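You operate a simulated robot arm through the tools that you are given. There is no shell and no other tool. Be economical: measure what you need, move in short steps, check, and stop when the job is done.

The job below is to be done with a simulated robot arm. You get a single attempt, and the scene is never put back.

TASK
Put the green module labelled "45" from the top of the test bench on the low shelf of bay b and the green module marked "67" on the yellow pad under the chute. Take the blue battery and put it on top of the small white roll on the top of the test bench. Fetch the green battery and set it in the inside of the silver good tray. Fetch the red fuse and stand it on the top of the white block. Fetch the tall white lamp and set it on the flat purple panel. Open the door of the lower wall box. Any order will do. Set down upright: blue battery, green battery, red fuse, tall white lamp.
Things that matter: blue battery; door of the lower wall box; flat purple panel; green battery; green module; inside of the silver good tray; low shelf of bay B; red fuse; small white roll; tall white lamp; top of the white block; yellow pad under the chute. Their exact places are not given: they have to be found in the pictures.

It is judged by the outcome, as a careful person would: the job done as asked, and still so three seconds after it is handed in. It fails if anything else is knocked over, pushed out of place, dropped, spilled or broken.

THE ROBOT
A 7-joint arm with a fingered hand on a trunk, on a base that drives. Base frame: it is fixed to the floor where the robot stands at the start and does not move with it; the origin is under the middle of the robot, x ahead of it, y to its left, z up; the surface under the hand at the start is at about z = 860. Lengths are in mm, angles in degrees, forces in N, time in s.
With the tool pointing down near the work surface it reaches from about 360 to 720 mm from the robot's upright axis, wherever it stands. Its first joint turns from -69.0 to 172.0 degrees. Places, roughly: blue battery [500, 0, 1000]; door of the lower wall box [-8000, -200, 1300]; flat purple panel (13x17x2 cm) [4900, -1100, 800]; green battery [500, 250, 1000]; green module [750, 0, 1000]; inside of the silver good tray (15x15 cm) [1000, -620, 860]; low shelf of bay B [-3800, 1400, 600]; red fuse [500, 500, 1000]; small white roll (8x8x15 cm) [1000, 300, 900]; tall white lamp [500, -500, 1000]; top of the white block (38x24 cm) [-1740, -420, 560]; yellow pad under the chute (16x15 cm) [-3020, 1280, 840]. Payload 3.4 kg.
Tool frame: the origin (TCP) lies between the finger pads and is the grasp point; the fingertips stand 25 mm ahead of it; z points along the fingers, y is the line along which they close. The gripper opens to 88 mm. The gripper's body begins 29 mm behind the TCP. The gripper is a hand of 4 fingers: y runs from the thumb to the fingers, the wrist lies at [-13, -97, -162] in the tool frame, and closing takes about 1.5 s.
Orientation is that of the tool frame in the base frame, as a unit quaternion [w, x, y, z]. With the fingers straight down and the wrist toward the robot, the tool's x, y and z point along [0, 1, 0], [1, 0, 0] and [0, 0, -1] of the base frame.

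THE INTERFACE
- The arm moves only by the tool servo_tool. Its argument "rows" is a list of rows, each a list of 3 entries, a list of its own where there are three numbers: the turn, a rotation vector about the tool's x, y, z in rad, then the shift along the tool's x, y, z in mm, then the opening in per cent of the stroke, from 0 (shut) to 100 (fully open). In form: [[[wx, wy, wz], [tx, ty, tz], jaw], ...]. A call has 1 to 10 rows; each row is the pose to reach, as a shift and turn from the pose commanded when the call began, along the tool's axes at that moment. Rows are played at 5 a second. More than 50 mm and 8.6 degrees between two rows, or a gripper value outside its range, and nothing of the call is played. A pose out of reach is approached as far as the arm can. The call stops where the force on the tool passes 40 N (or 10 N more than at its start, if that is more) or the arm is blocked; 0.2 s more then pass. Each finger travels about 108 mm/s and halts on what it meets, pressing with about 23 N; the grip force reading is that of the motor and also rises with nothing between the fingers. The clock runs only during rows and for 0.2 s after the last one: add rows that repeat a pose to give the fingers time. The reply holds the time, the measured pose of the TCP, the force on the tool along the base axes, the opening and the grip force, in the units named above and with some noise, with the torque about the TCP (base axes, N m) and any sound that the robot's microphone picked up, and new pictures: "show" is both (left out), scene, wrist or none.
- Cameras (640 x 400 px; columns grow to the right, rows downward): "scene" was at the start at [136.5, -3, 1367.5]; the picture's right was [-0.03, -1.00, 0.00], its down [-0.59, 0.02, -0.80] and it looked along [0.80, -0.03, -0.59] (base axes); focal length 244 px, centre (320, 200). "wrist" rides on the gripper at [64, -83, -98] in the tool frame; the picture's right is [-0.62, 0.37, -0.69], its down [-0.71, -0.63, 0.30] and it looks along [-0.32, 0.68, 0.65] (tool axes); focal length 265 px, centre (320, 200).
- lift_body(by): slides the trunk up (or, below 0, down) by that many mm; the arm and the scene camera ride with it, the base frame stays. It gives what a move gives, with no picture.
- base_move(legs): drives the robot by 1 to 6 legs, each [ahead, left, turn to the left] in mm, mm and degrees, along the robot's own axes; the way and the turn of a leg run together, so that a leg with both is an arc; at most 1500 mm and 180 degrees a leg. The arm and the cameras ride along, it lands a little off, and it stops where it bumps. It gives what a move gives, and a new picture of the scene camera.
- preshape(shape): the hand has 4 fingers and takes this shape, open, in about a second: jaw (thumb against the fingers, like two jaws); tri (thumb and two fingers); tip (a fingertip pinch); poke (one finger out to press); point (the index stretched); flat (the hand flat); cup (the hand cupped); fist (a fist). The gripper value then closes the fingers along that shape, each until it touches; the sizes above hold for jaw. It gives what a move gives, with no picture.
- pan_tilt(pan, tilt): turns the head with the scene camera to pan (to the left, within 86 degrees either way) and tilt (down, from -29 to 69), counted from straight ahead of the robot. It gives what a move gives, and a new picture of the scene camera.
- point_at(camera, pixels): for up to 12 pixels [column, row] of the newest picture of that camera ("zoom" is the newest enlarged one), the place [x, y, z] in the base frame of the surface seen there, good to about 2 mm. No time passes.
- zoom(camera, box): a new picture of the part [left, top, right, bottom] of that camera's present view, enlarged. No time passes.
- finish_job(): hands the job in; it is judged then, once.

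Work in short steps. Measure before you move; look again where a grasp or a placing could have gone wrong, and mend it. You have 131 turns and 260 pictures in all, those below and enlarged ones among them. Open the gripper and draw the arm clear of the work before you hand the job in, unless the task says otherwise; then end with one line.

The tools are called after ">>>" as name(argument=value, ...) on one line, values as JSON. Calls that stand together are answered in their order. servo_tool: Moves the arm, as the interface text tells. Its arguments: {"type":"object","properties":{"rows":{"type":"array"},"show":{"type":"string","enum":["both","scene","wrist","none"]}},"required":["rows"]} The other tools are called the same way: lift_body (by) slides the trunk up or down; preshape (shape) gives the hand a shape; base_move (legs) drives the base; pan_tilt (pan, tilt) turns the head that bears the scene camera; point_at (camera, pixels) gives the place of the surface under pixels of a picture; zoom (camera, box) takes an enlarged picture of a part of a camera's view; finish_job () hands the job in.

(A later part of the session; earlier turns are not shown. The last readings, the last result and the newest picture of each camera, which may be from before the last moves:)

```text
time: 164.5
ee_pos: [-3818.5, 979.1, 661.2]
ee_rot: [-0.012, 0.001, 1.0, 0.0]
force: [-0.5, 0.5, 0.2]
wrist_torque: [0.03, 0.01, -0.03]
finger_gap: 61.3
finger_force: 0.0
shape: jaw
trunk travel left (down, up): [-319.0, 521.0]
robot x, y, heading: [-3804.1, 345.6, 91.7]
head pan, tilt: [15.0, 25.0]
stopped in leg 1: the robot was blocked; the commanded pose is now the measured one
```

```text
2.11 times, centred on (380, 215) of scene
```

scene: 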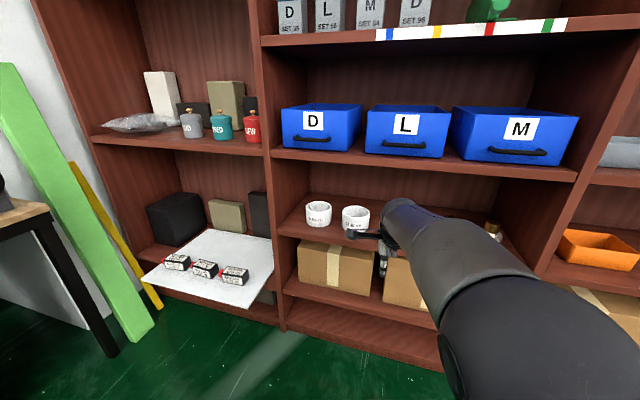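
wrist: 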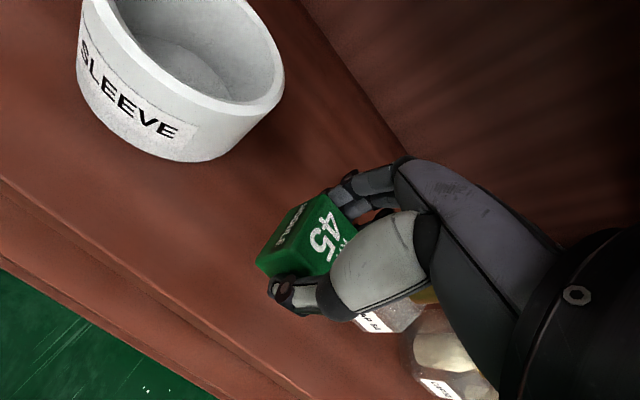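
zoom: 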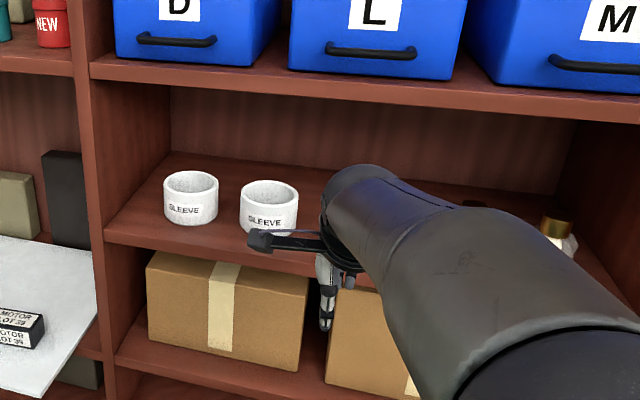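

The base touched the green cabinet behind (edge ≈ y 80). I move off it, raise the trunk, and check the module.

>>> base_move(legs=[[60, 0, 0]])

>>> lift_body(by=350)

>>> pan_tilt(pan=10, tilt=40)

>>> zoom(camera="scene", box=[240, 120, 520, 310])

```text
time: 165.4
ee_pos: [-3821.2, 1039.3, 659.6]
ee_rot: [-0.011, 0.001, 1.0, 0.001]
force: [-0.8, 0.2, 0.3]
wrist_torque: [-0.01, 0.02, 0.0]
finger_gap: 61.3
finger_force: 0.1
shape: jaw
trunk travel left (down, up): [-319.0, 521.0]
robot x, y, heading: [-3803.5, 408.9, 91.7]
head pan, tilt: [15.0, 25.0]
```

scene: 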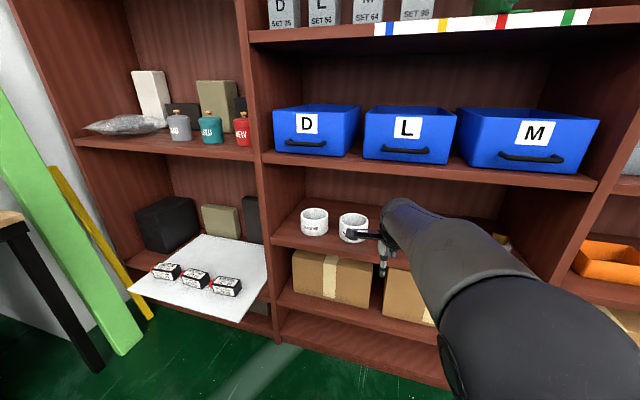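

```text
time: 168.8
ee_pos: [-3820.5, 1039.3, 1010.9]
ee_rot: [-0.011, 0.0, 1.0, 0.0]
force: [0.1, -0.6, 0.7]
wrist_torque: [-0.01, -0.01, -0.01]
finger_gap: 61.2
finger_force: 0.0
shape: jaw
trunk travel left (down, up): [-669.0, 171.0]
robot x, y, heading: [-3805.9, 408.7, 91.6]
head pan, tilt: [15.0, 25.0]
```

```text
time: 169.6
ee_pos: [-3821.3, 1039.6, 1010.5]
ee_rot: [-0.011, 0.0, 1.0, 0.001]
force: [-0.5, 0.0, 0.1]
wrist_torque: [0.01, 0.01, 0.02]
finger_gap: 61.4
finger_force: 0.1
shape: jaw
trunk travel left (down, up): [-669.0, 171.0]
robot x, y, heading: [-3803.8, 409.1, 91.6]
head pan, tilt: [10.0, 40.0]
```

scene: 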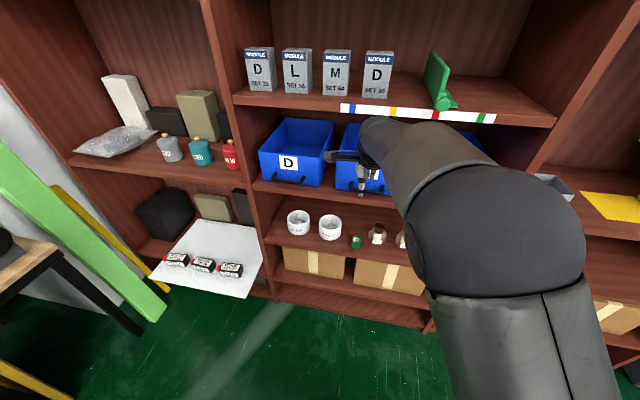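

```text
2.11 times, centred on (380, 215) of scene
```

zoom: 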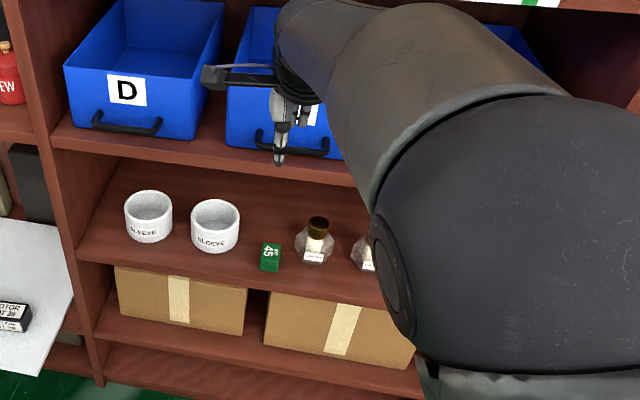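

Module 45 stands on bay B's low shelf. Now back to the bench for module 67.

>>> lift_body(by=100)

>>> base_move(legs=[[0, 0, -91.6], [1500, 0, 0], [1500, 0, 0], [600, -400, 0]])

>>> pan_tilt(pan=15, tilt=40)

```text
time: 170.9
ee_pos: [-3821.4, 1040.6, 1111.6]
ee_rot: [-0.011, 0.001, 1.0, 0.0]
force: [0.1, 0.4, -0.4]
wrist_torque: [0.01, 0.04, -0.03]
finger_gap: 61.3
finger_force: 0.0
shape: jaw
trunk travel left (down, up): [-769.0, 71.0]
robot x, y, heading: [-3804.6, 407.4, 91.6]
head pan, tilt: [10.0, 40.0]
```

```text
time: 192.8
ee_pos: [405.3, -64.1, 1110.8]
ee_rot: [-0.008, 0.72, 0.694, 0.008]
force: [0.7, -1.1, 0.3]
wrist_torque: [-0.01, 0.01, -0.02]
finger_gap: 61.1
finger_force: 0.1
shape: jaw
trunk travel left (down, up): [-769.0, 71.0]
robot x, y, heading: [-228.9, -55.0, -0.4]
head pan, tilt: [10.0, 40.0]
```

scene: 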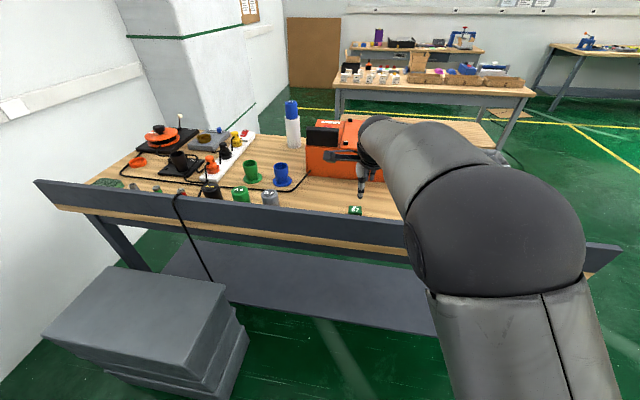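

```text
time: 193.5
ee_pos: [403.4, -64.2, 1110.8]
ee_rot: [-0.009, 0.721, 0.693, 0.009]
force: [-0.5, 0.0, 0.5]
wrist_torque: [0.01, -0.02, 0.0]
finger_gap: 61.4
finger_force: 0.0
shape: jaw
trunk travel left (down, up): [-769.0, 71.0]
robot x, y, heading: [-229.9, -55.1, -0.2]
head pan, tilt: [15.0, 40.0]
```

scene: 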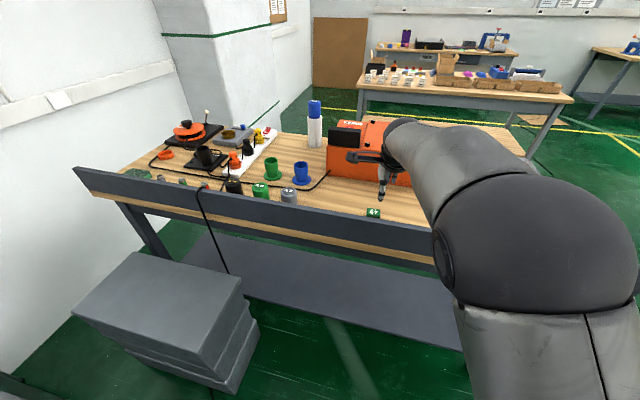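

I drive 130 mm forward so the hand is above module 67, then look with both cameras.

>>> base_move(legs=[[133, 8, 0]])

>>> servo_tool(rows=[[[0, 0, 0], [0, 0, 0], 90], [[0, 0, 0], [0, 0, 0], 90]], show="wrist")

>>> zoom(camera="scene", box=[330, 160, 450, 250])

```text
time: 194.8
ee_pos: [536.1, -56.1, 1110.7]
ee_rot: [-0.008, 0.721, 0.693, 0.008]
force: [0.9, 0.2, -0.2]
wrist_torque: [0.01, 0.0, -0.03]
finger_gap: 61.2
finger_force: 0.1
shape: jaw
trunk travel left (down, up): [-769.0, 71.0]
robot x, y, heading: [-95.1, -49.3, -0.5]
head pan, tilt: [15.0, 40.0]
```

scene: 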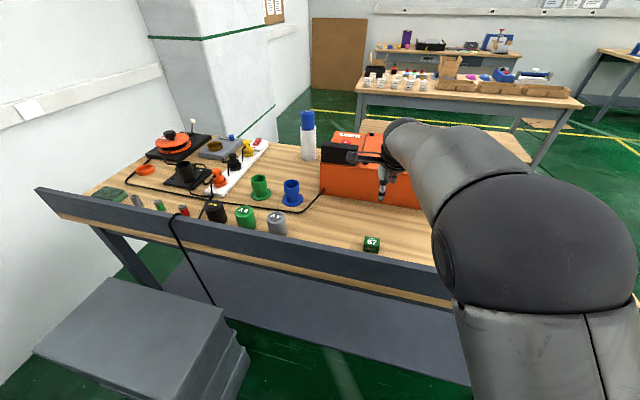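

```text
time: 195.4
ee_pos: [537.3, -57.1, 1110.9]
ee_rot: [-0.009, 0.721, 0.693, 0.009]
force: [-0.1, -0.3, 0.3]
wrist_torque: [-0.01, 0.01, 0.0]
finger_gap: 79.0
finger_force: 0.1
shape: jaw
trunk travel left (down, up): [-769.0, 71.0]
robot x, y, heading: [-95.5, -46.9, -0.4]
head pan, tilt: [15.0, 40.0]
```

wrist: 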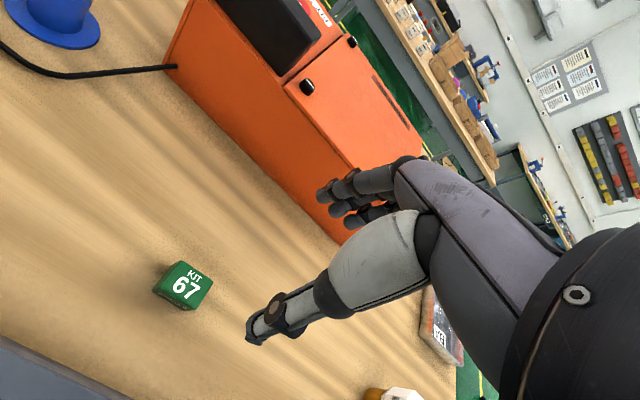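

```text
4.44 times, centred on (390, 205) of scene
```

zoom: 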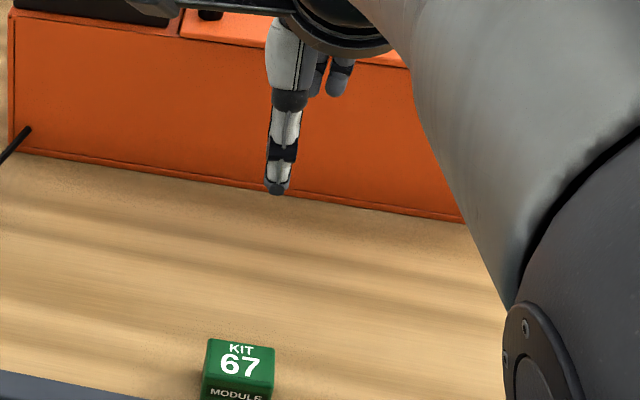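

>>> point_at(camera="wrist", pixels=[[181, 264], [211, 279], [192, 303], [160, 288], [186, 284]])

>>> point_at(camera="zoom", pixels=[[213, 343], [269, 348], [268, 380], [210, 375], [240, 362]])

```text
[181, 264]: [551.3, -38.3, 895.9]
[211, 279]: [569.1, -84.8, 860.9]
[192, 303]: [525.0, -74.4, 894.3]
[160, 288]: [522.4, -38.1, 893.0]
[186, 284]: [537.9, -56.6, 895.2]
```

```text
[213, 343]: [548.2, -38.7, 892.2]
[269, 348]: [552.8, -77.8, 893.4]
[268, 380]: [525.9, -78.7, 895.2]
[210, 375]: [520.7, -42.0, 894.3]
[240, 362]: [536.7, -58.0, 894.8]
```

Module 67 centre ≈ (537,-58), rotated ~7°. I lower the trunk 100, yaw -9° (tool) and descend with the arm.

>>> lift_body(by=-100)

>>> servo_tool(rows=[[[0, 0, -0.08], [-1, 0, 10], 75], [[0, 0, -0.16], [-2, 0, 35], 75], [[0, 0, -0.16], [-2, 0, 65], 75], [[0, 0, -0.16], [-2, 0, 80], 75], [[0, 0, -0.16], [-2, 0, 80], 75], [[0, 0, -0.16], [-2, 0, 80], 75]], show="wrist")

```text
time: 196.7
ee_pos: [535.1, -56.2, 1011.4]
ee_rot: [-0.007, 0.721, 0.693, 0.009]
force: [0.7, -0.2, 0.6]
wrist_torque: [0.0, -0.01, -0.02]
finger_gap: 79.0
finger_force: 0.1
shape: jaw
trunk travel left (down, up): [-669.0, 171.0]
robot x, y, heading: [-97.6, -49.6, -0.5]
head pan, tilt: [15.0, 40.0]
```

```text
time: 198.1
ee_pos: [536.3, -56.9, 931.4]
ee_rot: [-0.007, 0.663, 0.748, 0.008]
force: [0.0, 0.0, 0.0]
wrist_torque: [-0.01, -0.01, -0.02]
finger_gap: 66.4
finger_force: 0.1
shape: jaw
trunk travel left (down, up): [-669.0, 171.0]
robot x, y, heading: [-96.9, -50.4, -0.5]
head pan, tilt: [15.0, 40.0]
```

wrist: 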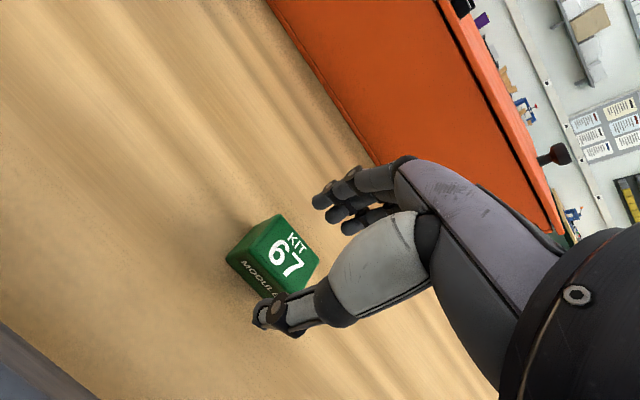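

Aligned well. I descend the last 42 mm, close and lift.

>>> servo_tool(rows=[[[0, 0, 0], [0, 0, 20], 75], [[0, 0, 0], [0, 0, 38], 75], [[0, 0, 0], [0, 0, 42], 75], [[0, 0, 0], [0, 0, 42], 75], [[0, 0, 0], [0, 0, 42], 40], [[0, 0, 0], [0, 0, 42], 20], [[0, 0, 0], [0, 0, 42], 20], [[0, 0, 0], [0, 0, 42], 20], [[0, 0, 0], [0, 0, 42], 20], [[0, 0, 0], [0, 0, 25], 20]], show="wrist")

>>> lift_body(by=165)

```text
time: 200.3
ee_pos: [535.7, -56.1, 906.1]
ee_rot: [-0.007, 0.663, 0.748, 0.009]
force: [0.3, 0.4, -0.7]
wrist_torque: [-0.02, 0.01, -0.01]
finger_gap: 30.3
finger_force: 22.4
shape: jaw
trunk travel left (down, up): [-669.0, 171.0]
robot x, y, heading: [-97.3, -47.4, -0.4]
head pan, tilt: [15.0, 40.0]
```

wrist: 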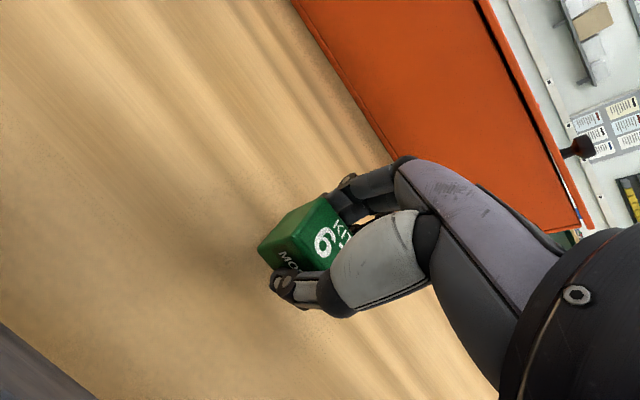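

```text
time: 202.2
ee_pos: [535.2, -55.9, 1070.6]
ee_rot: [-0.007, 0.663, 0.748, 0.008]
force: [0.1, 0.7, -0.5]
wrist_torque: [0.0, 0.05, 0.01]
finger_gap: 30.8
finger_force: 22.9
shape: jaw
trunk travel left (down, up): [-834.0, 6.0]
robot x, y, heading: [-93.2, -48.8, -0.3]
head pan, tilt: [15.0, 40.0]
```

Module 67 is held. I drive back to the shelf, facing the chute.

>>> base_move(legs=[[-250, 30, 0], [0, 0, 180], [0, -420, 0], [1500, 0, 0], [1180, 0, 0], [0, 0, -90]])

>>> pan_tilt(pan=15, tilt=35)

```text
time: 229.8
ee_pos: [-2980.3, 1053.1, 1070.7]
ee_rot: [-0.011, -0.06, 0.998, 0.001]
force: [0.2, 0.2, -0.5]
wrist_torque: [0.01, 0.03, 0.02]
finger_gap: 29.7
finger_force: 22.8
shape: jaw
trunk travel left (down, up): [-834.0, 6.0]
robot x, y, heading: [-2989.1, 415.2, 89.5]
head pan, tilt: [15.0, 40.0]
```

scene: 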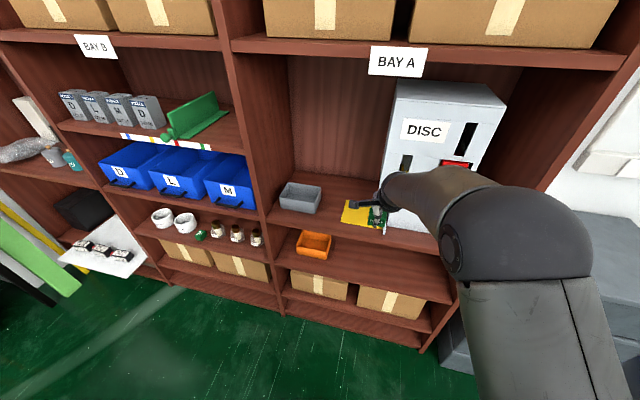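

```text
time: 230.4
ee_pos: [-2980.7, 1052.3, 1069.7]
ee_rot: [-0.012, -0.059, 0.998, 0.001]
force: [0.0, -0.1, 0.6]
wrist_torque: [0.0, 0.02, -0.01]
finger_gap: 29.7
finger_force: 23.4
shape: jaw
trunk travel left (down, up): [-834.0, 6.0]
robot x, y, heading: [-2987.3, 418.5, 89.5]
head pan, tilt: [15.0, 35.0]
```

scene: 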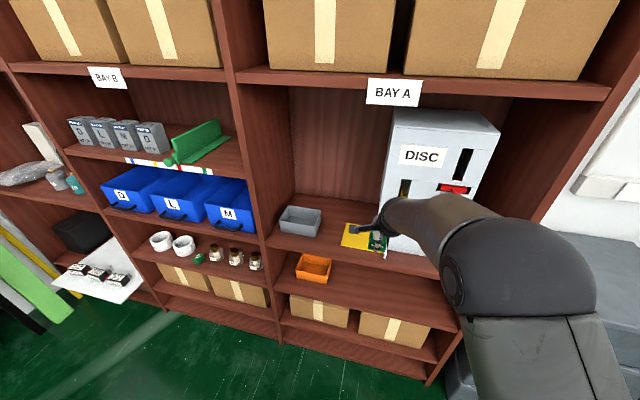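

I zoom and measure pad extents and the device edge.

>>> zoom(camera="scene", box=[270, 100, 510, 280])

>>> point_at(camera="scene", pixels=[[348, 226], [343, 246], [366, 250], [360, 228], [384, 252], [388, 240], [385, 190], [390, 125], [352, 236], [318, 228]])

```text
2.22 times, centred on (390, 190) of scene
```

zoom: 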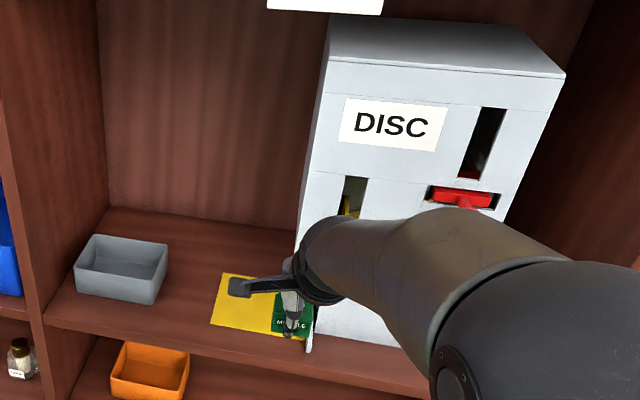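

```text
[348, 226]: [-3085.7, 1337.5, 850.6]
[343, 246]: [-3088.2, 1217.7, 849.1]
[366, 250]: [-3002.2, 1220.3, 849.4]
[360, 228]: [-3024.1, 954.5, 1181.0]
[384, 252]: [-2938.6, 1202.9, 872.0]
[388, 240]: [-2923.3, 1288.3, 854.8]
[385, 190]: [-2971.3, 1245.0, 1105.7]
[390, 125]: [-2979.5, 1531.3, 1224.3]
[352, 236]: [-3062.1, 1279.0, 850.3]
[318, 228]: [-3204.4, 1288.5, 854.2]
```

I'll place at (-3045,1262) on the pad, clear of the device. Trunk down 150, then drive in.

>>> lift_body(by=-150)

>>> base_move(legs=[[0, 66, 0], [209, 0, 0]])

>>> zoom(camera="scene", box=[270, 130, 510, 310])

```text
time: 232.2
ee_pos: [-2981.2, 1051.8, 920.3]
ee_rot: [-0.011, -0.059, 0.998, 0.001]
force: [0.1, -0.1, -0.6]
wrist_torque: [-0.03, -0.01, -0.01]
finger_gap: 29.7
finger_force: 23.4
shape: jaw
trunk travel left (down, up): [-684.0, 156.0]
robot x, y, heading: [-2991.0, 421.5, 89.3]
head pan, tilt: [15.0, 35.0]
```

```text
time: 234.5
ee_pos: [-3046.8, 1268.4, 919.6]
ee_rot: [-0.011, -0.06, 0.998, 0.001]
force: [-0.2, 0.1, -0.3]
wrist_torque: [-0.01, 0.01, 0.01]
finger_gap: 29.5
finger_force: 23.2
shape: jaw
trunk travel left (down, up): [-684.0, 156.0]
robot x, y, heading: [-3052.4, 634.8, 89.6]
head pan, tilt: [15.0, 35.0]
```

scene: 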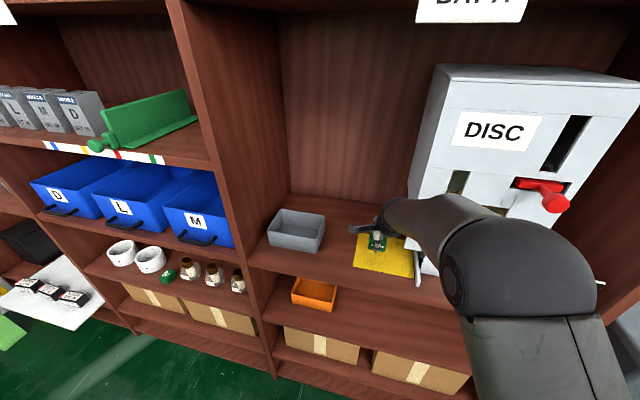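

```text
2.22 times, centred on (390, 220) of scene
```

zoom: 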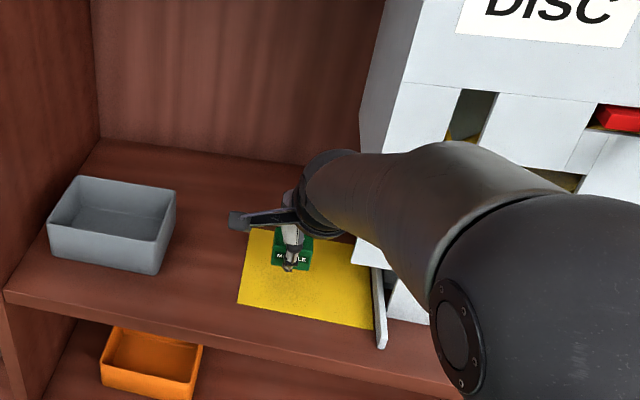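

Over the pad. I lower 36 mm, then small steps to contact.

>>> lift_body(by=-36)

>>> lift_body(by=-3)

```text
time: 235.3
ee_pos: [-3046.4, 1266.3, 884.6]
ee_rot: [-0.012, -0.059, 0.998, 0.001]
force: [0.2, -0.8, -0.2]
wrist_torque: [-0.04, 0.01, -0.04]
finger_gap: 29.8
finger_force: 23.2
shape: jaw
trunk travel left (down, up): [-648.0, 192.0]
robot x, y, heading: [-3053.0, 638.3, 89.4]
head pan, tilt: [15.0, 35.0]
```

```text
time: 235.8
ee_pos: [-3046.3, 1266.7, 881.4]
ee_rot: [-0.011, -0.059, 0.998, 0.001]
force: [-0.8, -0.2, -0.8]
wrist_torque: [0.0, -0.02, 0.0]
finger_gap: 29.6
finger_force: 22.6
shape: jaw
trunk travel left (down, up): [-645.0, 195.0]
robot x, y, heading: [-3056.5, 629.8, 89.6]
head pan, tilt: [15.0, 35.0]
```

>>> lift_body(by=-2)

>>> zoom(camera="scene", box=[320, 180, 440, 280])

```text
time: 236.3
ee_pos: [-3046.2, 1266.6, 879.0]
ee_rot: [-0.011, -0.059, 0.998, 0.001]
force: [1.0, 0.1, 0.7]
wrist_torque: [-0.02, -0.01, 0.01]
finger_gap: 29.7
finger_force: 22.8
shape: jaw
trunk travel left (down, up): [-643.0, 197.0]
robot x, y, heading: [-3057.1, 635.6, 89.8]
head pan, tilt: [15.0, 35.0]
```

```text
4.00 times, centred on (380, 230) of scene
```

zoom: 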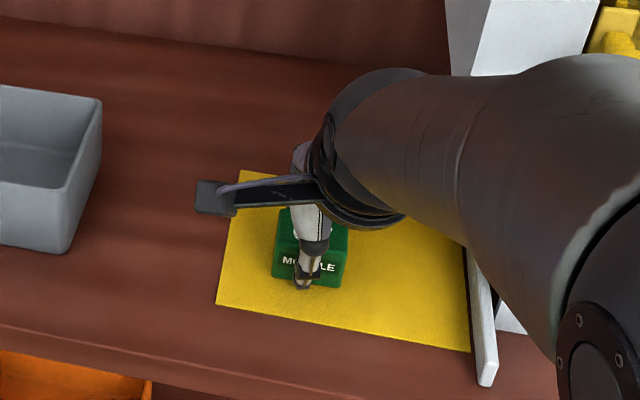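

Contact on the pad. I release, raise and back off, then look.

>>> servo_tool(rows=[[[0, 0, 0], [0, 0, 0], 45], [[0, 0, 0], [0, 0, 0], 70], [[0, 0, 0], [0, 0, 0], 70]], show="none")

>>> lift_body(by=100)

>>> base_move(legs=[[-220, 0, 0]])

>>> zoom(camera="scene", box=[270, 130, 510, 310])

```text
time: 237.1
ee_pos: [-3047.7, 1266.7, 879.0]
ee_rot: [-0.012, -0.059, 0.998, 0.001]
force: [-0.6, 0.0, 0.2]
wrist_torque: [-0.01, -0.02, 0.0]
finger_gap: 61.2
finger_force: 0.1
shape: jaw
trunk travel left (down, up): [-643.0, 197.0]
robot x, y, heading: [-3054.7, 633.9, 89.5]
head pan, tilt: [15.0, 35.0]
```

```text
time: 238.4
ee_pos: [-3046.5, 1267.1, 979.8]
ee_rot: [-0.011, -0.06, 0.998, 0.001]
force: [0.6, 0.3, -0.5]
wrist_torque: [-0.03, -0.02, 0.01]
finger_gap: 61.1
finger_force: 0.1
shape: jaw
trunk travel left (down, up): [-743.0, 97.0]
robot x, y, heading: [-3057.4, 634.2, 89.4]
head pan, tilt: [15.0, 35.0]
```

```text
time: 240.1
ee_pos: [-3048.8, 1051.1, 979.6]
ee_rot: [-0.011, -0.059, 0.998, 0.001]
force: [0.9, 0.4, 0.5]
wrist_torque: [-0.01, -0.03, 0.03]
finger_gap: 61.3
finger_force: 0.0
shape: jaw
trunk travel left (down, up): [-743.0, 97.0]
robot x, y, heading: [-3054.5, 420.6, 89.9]
head pan, tilt: [15.0, 35.0]
```

scene: 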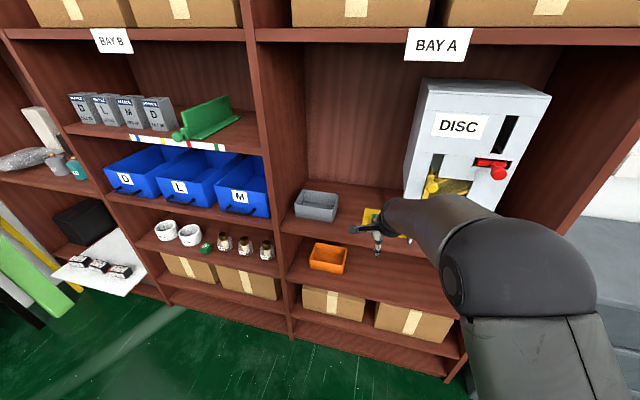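

```text
2.22 times, centred on (390, 220) of scene
```

zoom: 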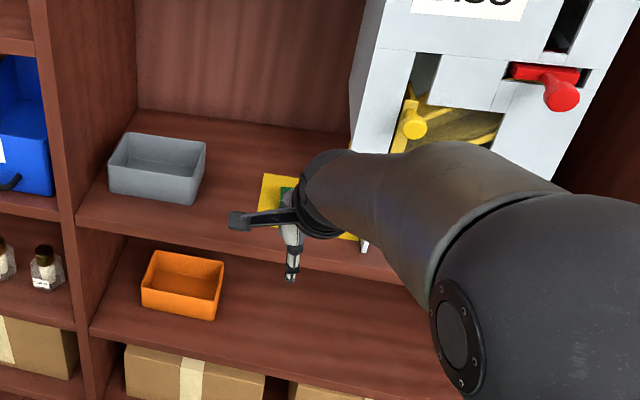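

Module 67 is on the yellow pad. Next the wall-box door: I turn to face −x, raise trunk and survey.

>>> base_move(legs=[[0, 0, 90]])

>>> lift_body(by=90)

>>> pan_tilt(pan=10, tilt=15)

>>> zoom(camera="scene", box=[160, 60, 480, 280])

```text
time: 244.4
ee_pos: [-3686.2, 399.9, 980.0]
ee_rot: [0.009, 0.762, -0.648, 0.008]
force: [-0.4, 0.2, 0.3]
wrist_torque: [-0.01, -0.01, 0.01]
finger_gap: 61.0
finger_force: 0.0
shape: jaw
trunk travel left (down, up): [-743.0, 97.0]
robot x, y, heading: [-3052.4, 419.9, -177.8]
head pan, tilt: [15.0, 35.0]
```

scene: 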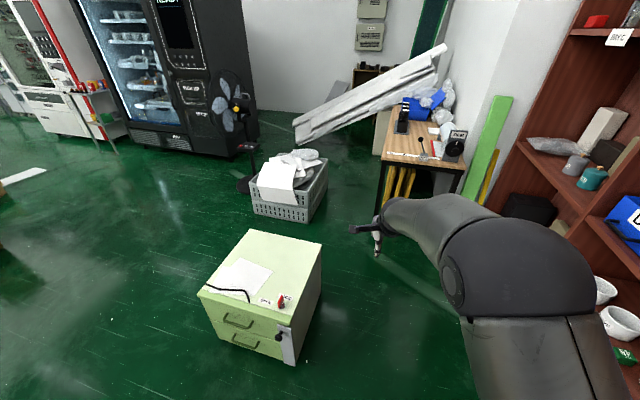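

```text
time: 245.7
ee_pos: [-3687.0, 399.6, 1069.2]
ee_rot: [0.009, 0.762, -0.648, 0.008]
force: [-0.2, 0.7, 0.3]
wrist_torque: [0.02, 0.01, 0.03]
finger_gap: 61.2
finger_force: 0.1
shape: jaw
trunk travel left (down, up): [-833.0, 7.0]
robot x, y, heading: [-3053.1, 422.2, -178.1]
head pan, tilt: [15.0, 35.0]
```

```text
time: 246.5
ee_pos: [-3686.7, 399.2, 1069.5]
ee_rot: [0.008, 0.763, -0.647, 0.007]
force: [-0.7, -0.5, 0.0]
wrist_torque: [-0.01, 0.01, -0.02]
finger_gap: 61.0
finger_force: 0.0
shape: jaw
trunk travel left (down, up): [-833.0, 7.0]
robot x, y, heading: [-3057.7, 417.6, -178.2]
head pan, tilt: [10.0, 15.0]
```

scene: 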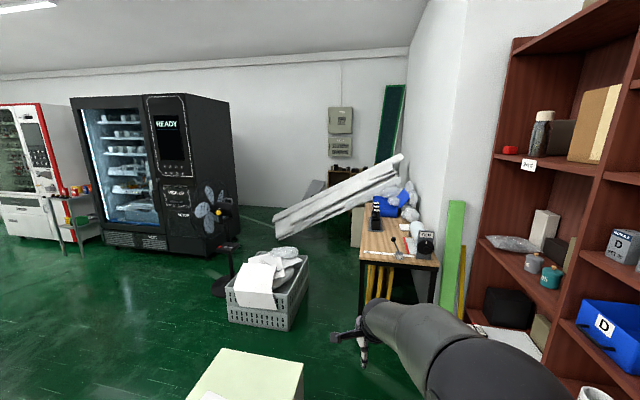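

```text
1.82 times, centred on (320, 170) of scene
```

zoom: 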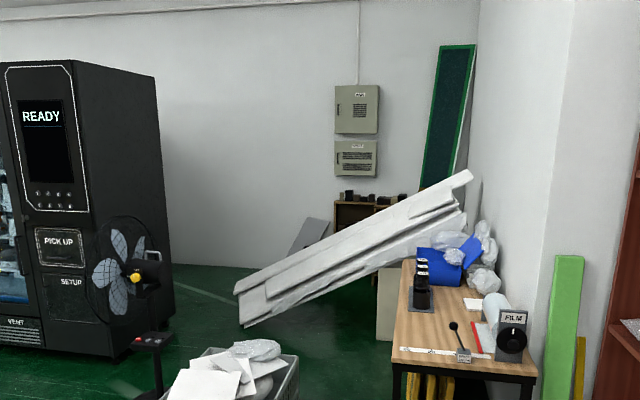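

>>> point_at(camera="scene", pixels=[[279, 225], [395, 165], [340, 145], [330, 155], [350, 155], [340, 172], [312, 190], [225, 235], [222, 285], [250, 215], [240, 200], [355, 245]])

>>> zoom(camera="scene", box=[300, 95, 380, 195])

```text
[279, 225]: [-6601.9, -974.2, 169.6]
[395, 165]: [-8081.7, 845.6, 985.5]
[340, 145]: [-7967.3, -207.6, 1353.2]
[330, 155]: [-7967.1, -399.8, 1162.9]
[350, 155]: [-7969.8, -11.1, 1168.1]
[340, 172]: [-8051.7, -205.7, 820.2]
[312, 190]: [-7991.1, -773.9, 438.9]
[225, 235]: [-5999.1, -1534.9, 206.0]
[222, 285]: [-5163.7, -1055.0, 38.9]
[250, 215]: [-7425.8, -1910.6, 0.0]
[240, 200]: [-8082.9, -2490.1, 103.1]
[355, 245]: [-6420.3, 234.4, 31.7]
```

```text
4.00 times, centred on (340, 145) of scene
```

zoom: 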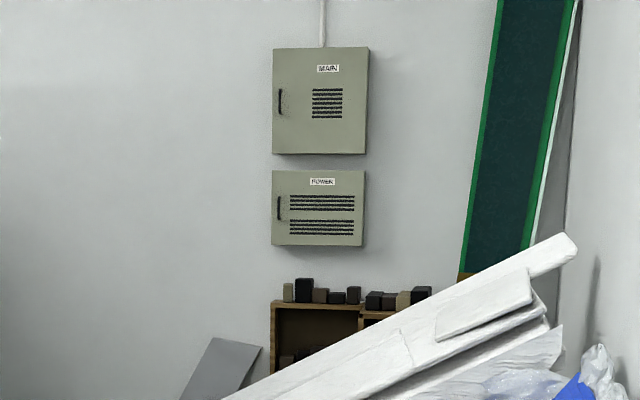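

I gather more obstacle geometry: table, crate, fan, machine and slab.

>>> point_at(camera="scene", pixels=[[362, 248], [370, 215], [436, 268], [308, 262], [230, 300], [262, 325], [215, 295], [232, 228], [236, 180], [195, 255], [300, 225], [270, 235]])

>>> point_at(camera="scene", pixels=[[320, 210], [345, 195], [375, 180], [345, 215], [360, 175], [352, 235], [285, 235], [205, 190], [240, 290], [300, 385], [250, 355], [100, 245]])

```text
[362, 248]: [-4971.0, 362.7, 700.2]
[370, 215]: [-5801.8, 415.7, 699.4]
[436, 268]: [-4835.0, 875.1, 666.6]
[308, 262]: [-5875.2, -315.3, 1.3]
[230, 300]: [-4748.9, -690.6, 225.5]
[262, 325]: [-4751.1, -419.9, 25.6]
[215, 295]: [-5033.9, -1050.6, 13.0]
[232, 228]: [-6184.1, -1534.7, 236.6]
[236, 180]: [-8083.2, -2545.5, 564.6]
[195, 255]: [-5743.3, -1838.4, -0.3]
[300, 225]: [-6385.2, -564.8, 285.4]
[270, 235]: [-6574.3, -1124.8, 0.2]
```

```text
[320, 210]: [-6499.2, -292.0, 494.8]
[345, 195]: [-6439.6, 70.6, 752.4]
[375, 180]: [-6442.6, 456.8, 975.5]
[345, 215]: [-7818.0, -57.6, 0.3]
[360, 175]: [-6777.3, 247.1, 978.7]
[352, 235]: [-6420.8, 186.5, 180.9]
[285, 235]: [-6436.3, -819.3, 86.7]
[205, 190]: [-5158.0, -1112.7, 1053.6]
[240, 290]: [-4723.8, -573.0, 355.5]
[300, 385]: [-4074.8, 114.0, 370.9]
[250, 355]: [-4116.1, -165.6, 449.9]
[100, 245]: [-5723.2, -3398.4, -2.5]
```

The slab runs along y at x≈-6440…-6780 with its low end at y≈-980; the black machine's side is at y≈-1535. I first drive between cabinet, crate and table to (-5700, 10).

>>> base_move(legs=[[0, 0, -1.9], [1343, 30, 0], [350, 380, 0], [950, 0, 0]])

>>> pan_tilt(pan=50, tilt=35)

```text
time: 260.6
ee_pos: [-6289.3, 104.8, 1069.2]
ee_rot: [0.009, 0.734, -0.68, 0.007]
force: [-0.5, 0.0, -0.6]
wrist_torque: [-0.02, 0.02, 0.01]
finger_gap: 61.3
finger_force: 0.0
shape: jaw
trunk travel left (down, up): [-833.0, 7.0]
robot x, y, heading: [-5657.7, 76.5, 177.0]
head pan, tilt: [10.0, 15.0]
```

scene: 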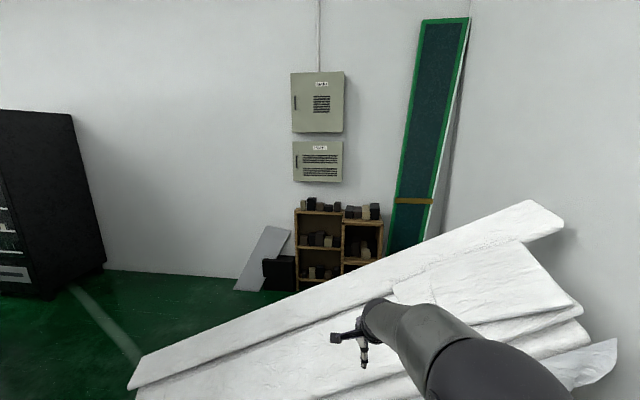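

```text
time: 261.6
ee_pos: [-6288.8, 104.7, 1069.6]
ee_rot: [0.009, 0.734, -0.679, 0.006]
force: [-0.3, 0.2, 0.8]
wrist_torque: [0.03, -0.03, -0.01]
finger_gap: 61.2
finger_force: 0.0
shape: jaw
trunk travel left (down, up): [-833.0, 7.0]
robot x, y, heading: [-5659.9, 70.8, 177.3]
head pan, tilt: [50.0, 35.0]
```

scene: 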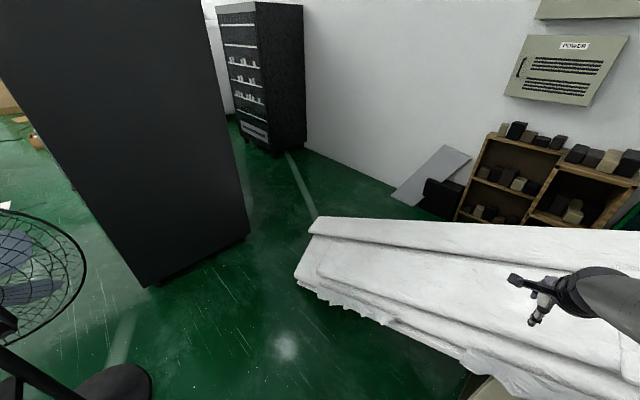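

>>> point_at(camera="scene", pixels=[[147, 287], [247, 238], [296, 275], [314, 222], [310, 235], [330, 305], [400, 345], [85, 375], [145, 385], [440, 195], [80, 260], [465, 200]])

```text
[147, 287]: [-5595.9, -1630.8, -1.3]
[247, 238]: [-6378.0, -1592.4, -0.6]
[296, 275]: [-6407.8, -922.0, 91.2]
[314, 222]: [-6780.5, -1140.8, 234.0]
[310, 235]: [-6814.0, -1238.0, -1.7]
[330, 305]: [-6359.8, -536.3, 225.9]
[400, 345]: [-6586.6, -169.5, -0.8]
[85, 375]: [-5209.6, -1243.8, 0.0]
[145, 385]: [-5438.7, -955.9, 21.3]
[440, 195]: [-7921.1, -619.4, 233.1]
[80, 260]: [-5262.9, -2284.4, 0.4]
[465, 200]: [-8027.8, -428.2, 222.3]
```

The gap at the slab end is ~600 mm. I go through it carefully along a curved path.

>>> base_move(legs=[[0, 0, 2.7], [440, 1301, 0], [300, 10, 0], [400, 220, 0], [400, -260, 0]])

>>> pan_tilt(pan=-35, tilt=15)

```text
time: 270.8
ee_pos: [-7013.6, -1238.2, 1069.1]
ee_rot: [0.009, 0.741, -0.671, 0.008]
force: [-0.7, 0.4, 0.3]
wrist_torque: [0.02, 0.0, -0.01]
finger_gap: 61.1
finger_force: 0.1
shape: jaw
trunk travel left (down, up): [-833.0, 7.0]
robot x, y, heading: [-6382.5, -1259.2, 178.5]
head pan, tilt: [50.0, 35.0]
stopped in leg 3: the robot was blocked; the commanded pose is now the measured one
```

scene: 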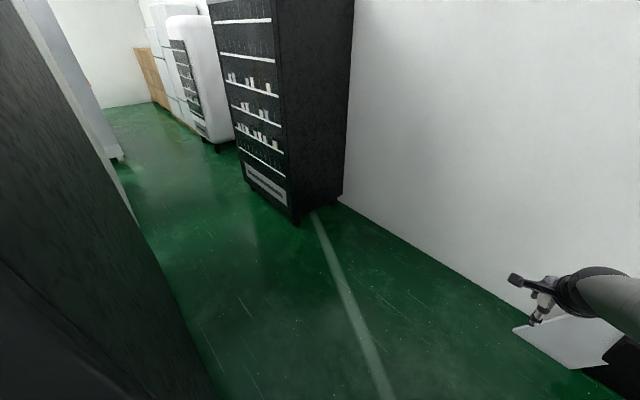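

```text
time: 272.4
ee_pos: [-7012.1, -1237.7, 1069.9]
ee_rot: [0.009, 0.741, -0.671, 0.008]
force: [-0.2, 0.2, -0.8]
wrist_torque: [-0.02, 0.02, 0.02]
finger_gap: 61.5
finger_force: 0.0
shape: jaw
trunk travel left (down, up): [-833.0, 7.0]
robot x, y, heading: [-6380.9, -1256.8, 178.4]
head pan, tilt: [-35.0, 15.0]
```

scene: 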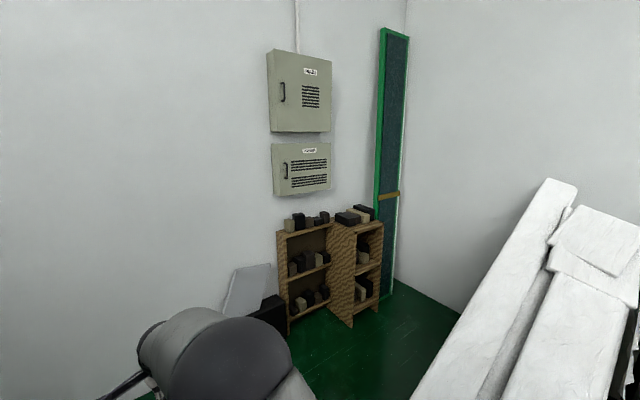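

Blocked at x≈-6382. I look down to both sides to see which side touches.

>>> pan_tilt(pan=-70, tilt=60)

>>> pan_tilt(pan=70, tilt=60)

```text
time: 273.5
ee_pos: [-7012.3, -1237.9, 1070.3]
ee_rot: [0.009, 0.741, -0.671, 0.007]
force: [-0.3, -0.3, 0.8]
wrist_torque: [0.0, -0.03, 0.02]
finger_gap: 61.0
finger_force: 0.1
shape: jaw
trunk travel left (down, up): [-833.0, 7.0]
robot x, y, heading: [-6379.3, -1258.8, 178.3]
head pan, tilt: [-70.0, 60.0]
```

scene: 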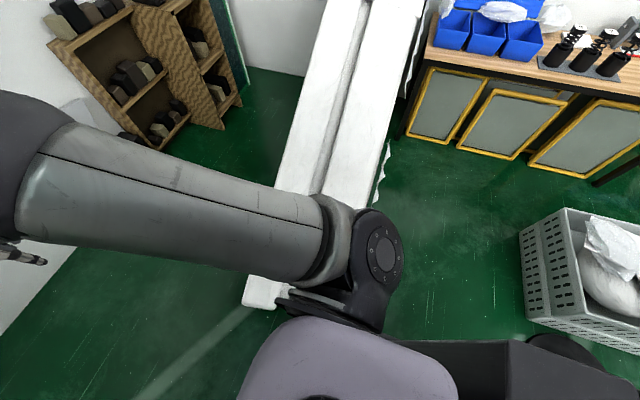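

```text
time: 275.7
ee_pos: [-7012.0, -1238.6, 1069.7]
ee_rot: [0.009, 0.741, -0.671, 0.008]
force: [0.6, -0.5, -0.2]
wrist_torque: [0.02, 0.02, -0.01]
finger_gap: 61.4
finger_force: 0.0
shape: jaw
trunk travel left (down, up): [-833.0, 7.0]
robot x, y, heading: [-6382.5, -1254.2, 178.4]
head pan, tilt: [70.0, 60.0]
```

scene: 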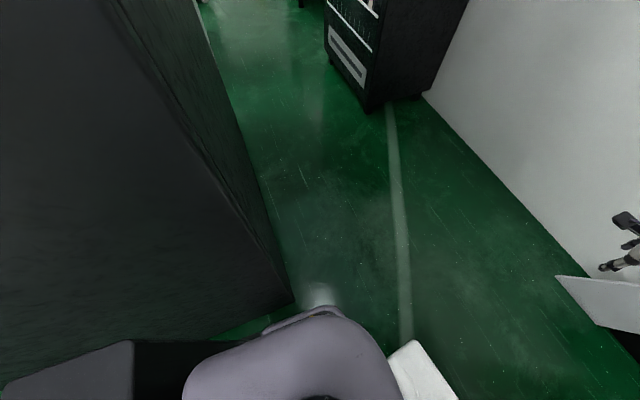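

>>> point_at(camera="scene", pixels=[[415, 350], [430, 375], [400, 365], [292, 298], [280, 260], [230, 345], [70, 370], [330, 320], [160, 360]])

>>> pan_tilt(pan=0, tilt=65)

```text
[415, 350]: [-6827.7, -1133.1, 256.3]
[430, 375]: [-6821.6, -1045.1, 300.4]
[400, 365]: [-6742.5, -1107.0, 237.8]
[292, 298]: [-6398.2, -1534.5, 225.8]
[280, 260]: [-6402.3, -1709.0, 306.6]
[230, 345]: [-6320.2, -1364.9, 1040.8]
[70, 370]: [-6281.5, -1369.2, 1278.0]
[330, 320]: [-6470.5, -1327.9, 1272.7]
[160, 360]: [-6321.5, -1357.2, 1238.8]
```

```text
time: 277.1
ee_pos: [-7012.4, -1239.4, 1070.9]
ee_rot: [0.009, 0.742, -0.671, 0.007]
force: [0.1, -0.1, 1.5]
wrist_torque: [-0.04, -0.02, 0.01]
finger_gap: 61.2
finger_force: 0.1
shape: jaw
trunk travel left (down, up): [-833.0, 7.0]
robot x, y, heading: [-6381.3, -1257.6, 178.1]
head pan, tilt: [0.0, 65.0]
```

scene: 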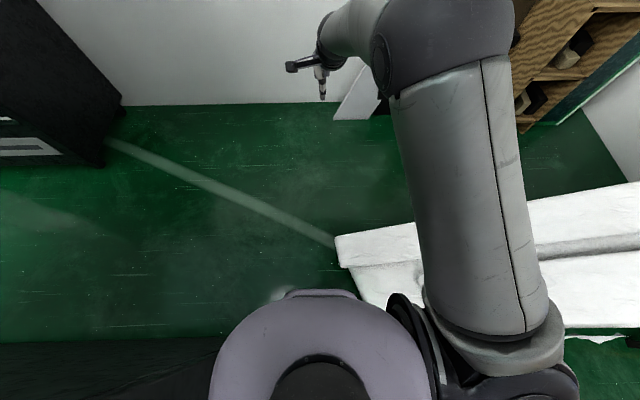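

>>> point_at(camera="scene", pixels=[[338, 240], [344, 262], [352, 270], [365, 290], [380, 305], [360, 262], [300, 288], [285, 295], [120, 345], [220, 342]])

>>> zoom(camera="scene", box=[190, 200, 450, 400])

```text
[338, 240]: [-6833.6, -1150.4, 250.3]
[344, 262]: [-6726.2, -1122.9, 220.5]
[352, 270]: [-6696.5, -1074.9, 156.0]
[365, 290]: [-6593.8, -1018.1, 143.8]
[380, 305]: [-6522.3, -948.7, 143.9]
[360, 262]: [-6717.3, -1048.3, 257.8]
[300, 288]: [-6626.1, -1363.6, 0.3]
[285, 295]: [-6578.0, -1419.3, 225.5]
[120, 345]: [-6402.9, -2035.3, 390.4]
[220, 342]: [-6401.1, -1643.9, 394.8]
```

```text
2.00 times, centred on (320, 300) of scene
```

zoom: 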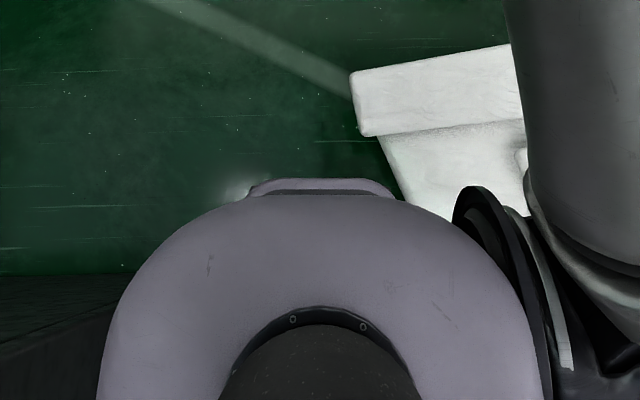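

The base's front-right corner met the slab edge; the passage is ~534 mm wide if I go parallel to the slab's end (heading ≈210°). I back off, reposition and rotate.

>>> base_move(legs=[[-200, 0, 0], [-140, -246, 0], [0, 0, 32]])

>>> pan_tilt(pan=0, tilt=50)

>>> point_at(camera="scene", pixels=[[320, 300], [320, 250]])

```text
time: 281.9
ee_pos: [-6580.4, -1336.9, 1070.3]
ee_rot: [0.007, 0.895, -0.446, 0.009]
force: [0.9, 0.9, 0.7]
wrist_torque: [-0.01, -0.02, -0.02]
finger_gap: 61.3
finger_force: 0.1
shape: jaw
trunk travel left (down, up): [-833.0, 7.0]
robot x, y, heading: [-6029.6, -1023.2, -150.5]
head pan, tilt: [0.0, 65.0]
```

scene: 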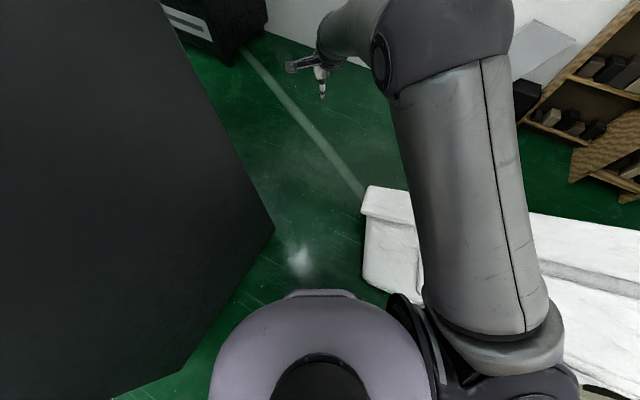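

```text
time: 282.6
ee_pos: [-6579.9, -1335.9, 1069.1]
ee_rot: [0.006, 0.895, -0.446, 0.009]
force: [0.2, -0.1, 0.0]
wrist_torque: [0.0, -0.03, 0.03]
finger_gap: 61.4
finger_force: 0.1
shape: jaw
trunk travel left (down, up): [-833.0, 7.0]
robot x, y, heading: [-6033.3, -1026.4, -150.3]
head pan, tilt: [0.0, 50.0]
```

scene: 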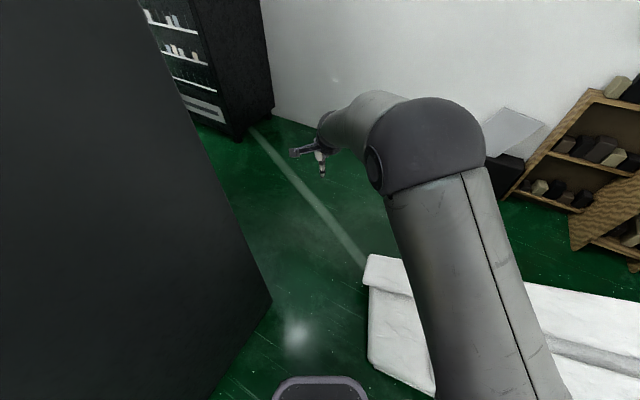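

```text
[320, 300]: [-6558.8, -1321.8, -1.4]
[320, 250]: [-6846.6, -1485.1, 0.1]
```

>>> point_at(camera="scene", pixels=[[366, 260], [370, 290], [370, 330], [371, 350], [410, 382], [268, 300], [255, 325], [367, 365], [362, 290]])

```text
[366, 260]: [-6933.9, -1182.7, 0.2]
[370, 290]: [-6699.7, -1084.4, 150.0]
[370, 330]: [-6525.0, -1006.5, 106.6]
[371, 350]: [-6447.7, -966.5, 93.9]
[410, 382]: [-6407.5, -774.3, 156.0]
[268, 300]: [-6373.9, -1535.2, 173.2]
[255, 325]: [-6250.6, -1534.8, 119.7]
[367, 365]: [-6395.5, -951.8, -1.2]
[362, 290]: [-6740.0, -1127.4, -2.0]
```

The 540 mm passage lies straight along the present heading with ~40 mm margins; I drive through.

>>> base_move(legs=[[540, 6, 0], [420, 0, 0]])

```text
time: 288.0
ee_pos: [-7418.7, -1827.4, 1070.1]
ee_rot: [0.006, 0.896, -0.443, 0.01]
force: [0.0, 0.1, 0.3]
wrist_torque: [-0.04, 0.03, -0.01]
finger_gap: 61.2
finger_force: 0.1
shape: jaw
trunk travel left (down, up): [-833.0, 7.0]
robot x, y, heading: [-6871.4, -1515.4, -150.0]
head pan, tilt: [0.0, 50.0]
```

scene: 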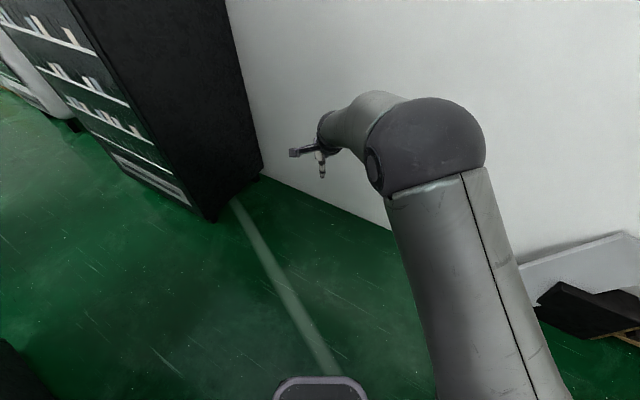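

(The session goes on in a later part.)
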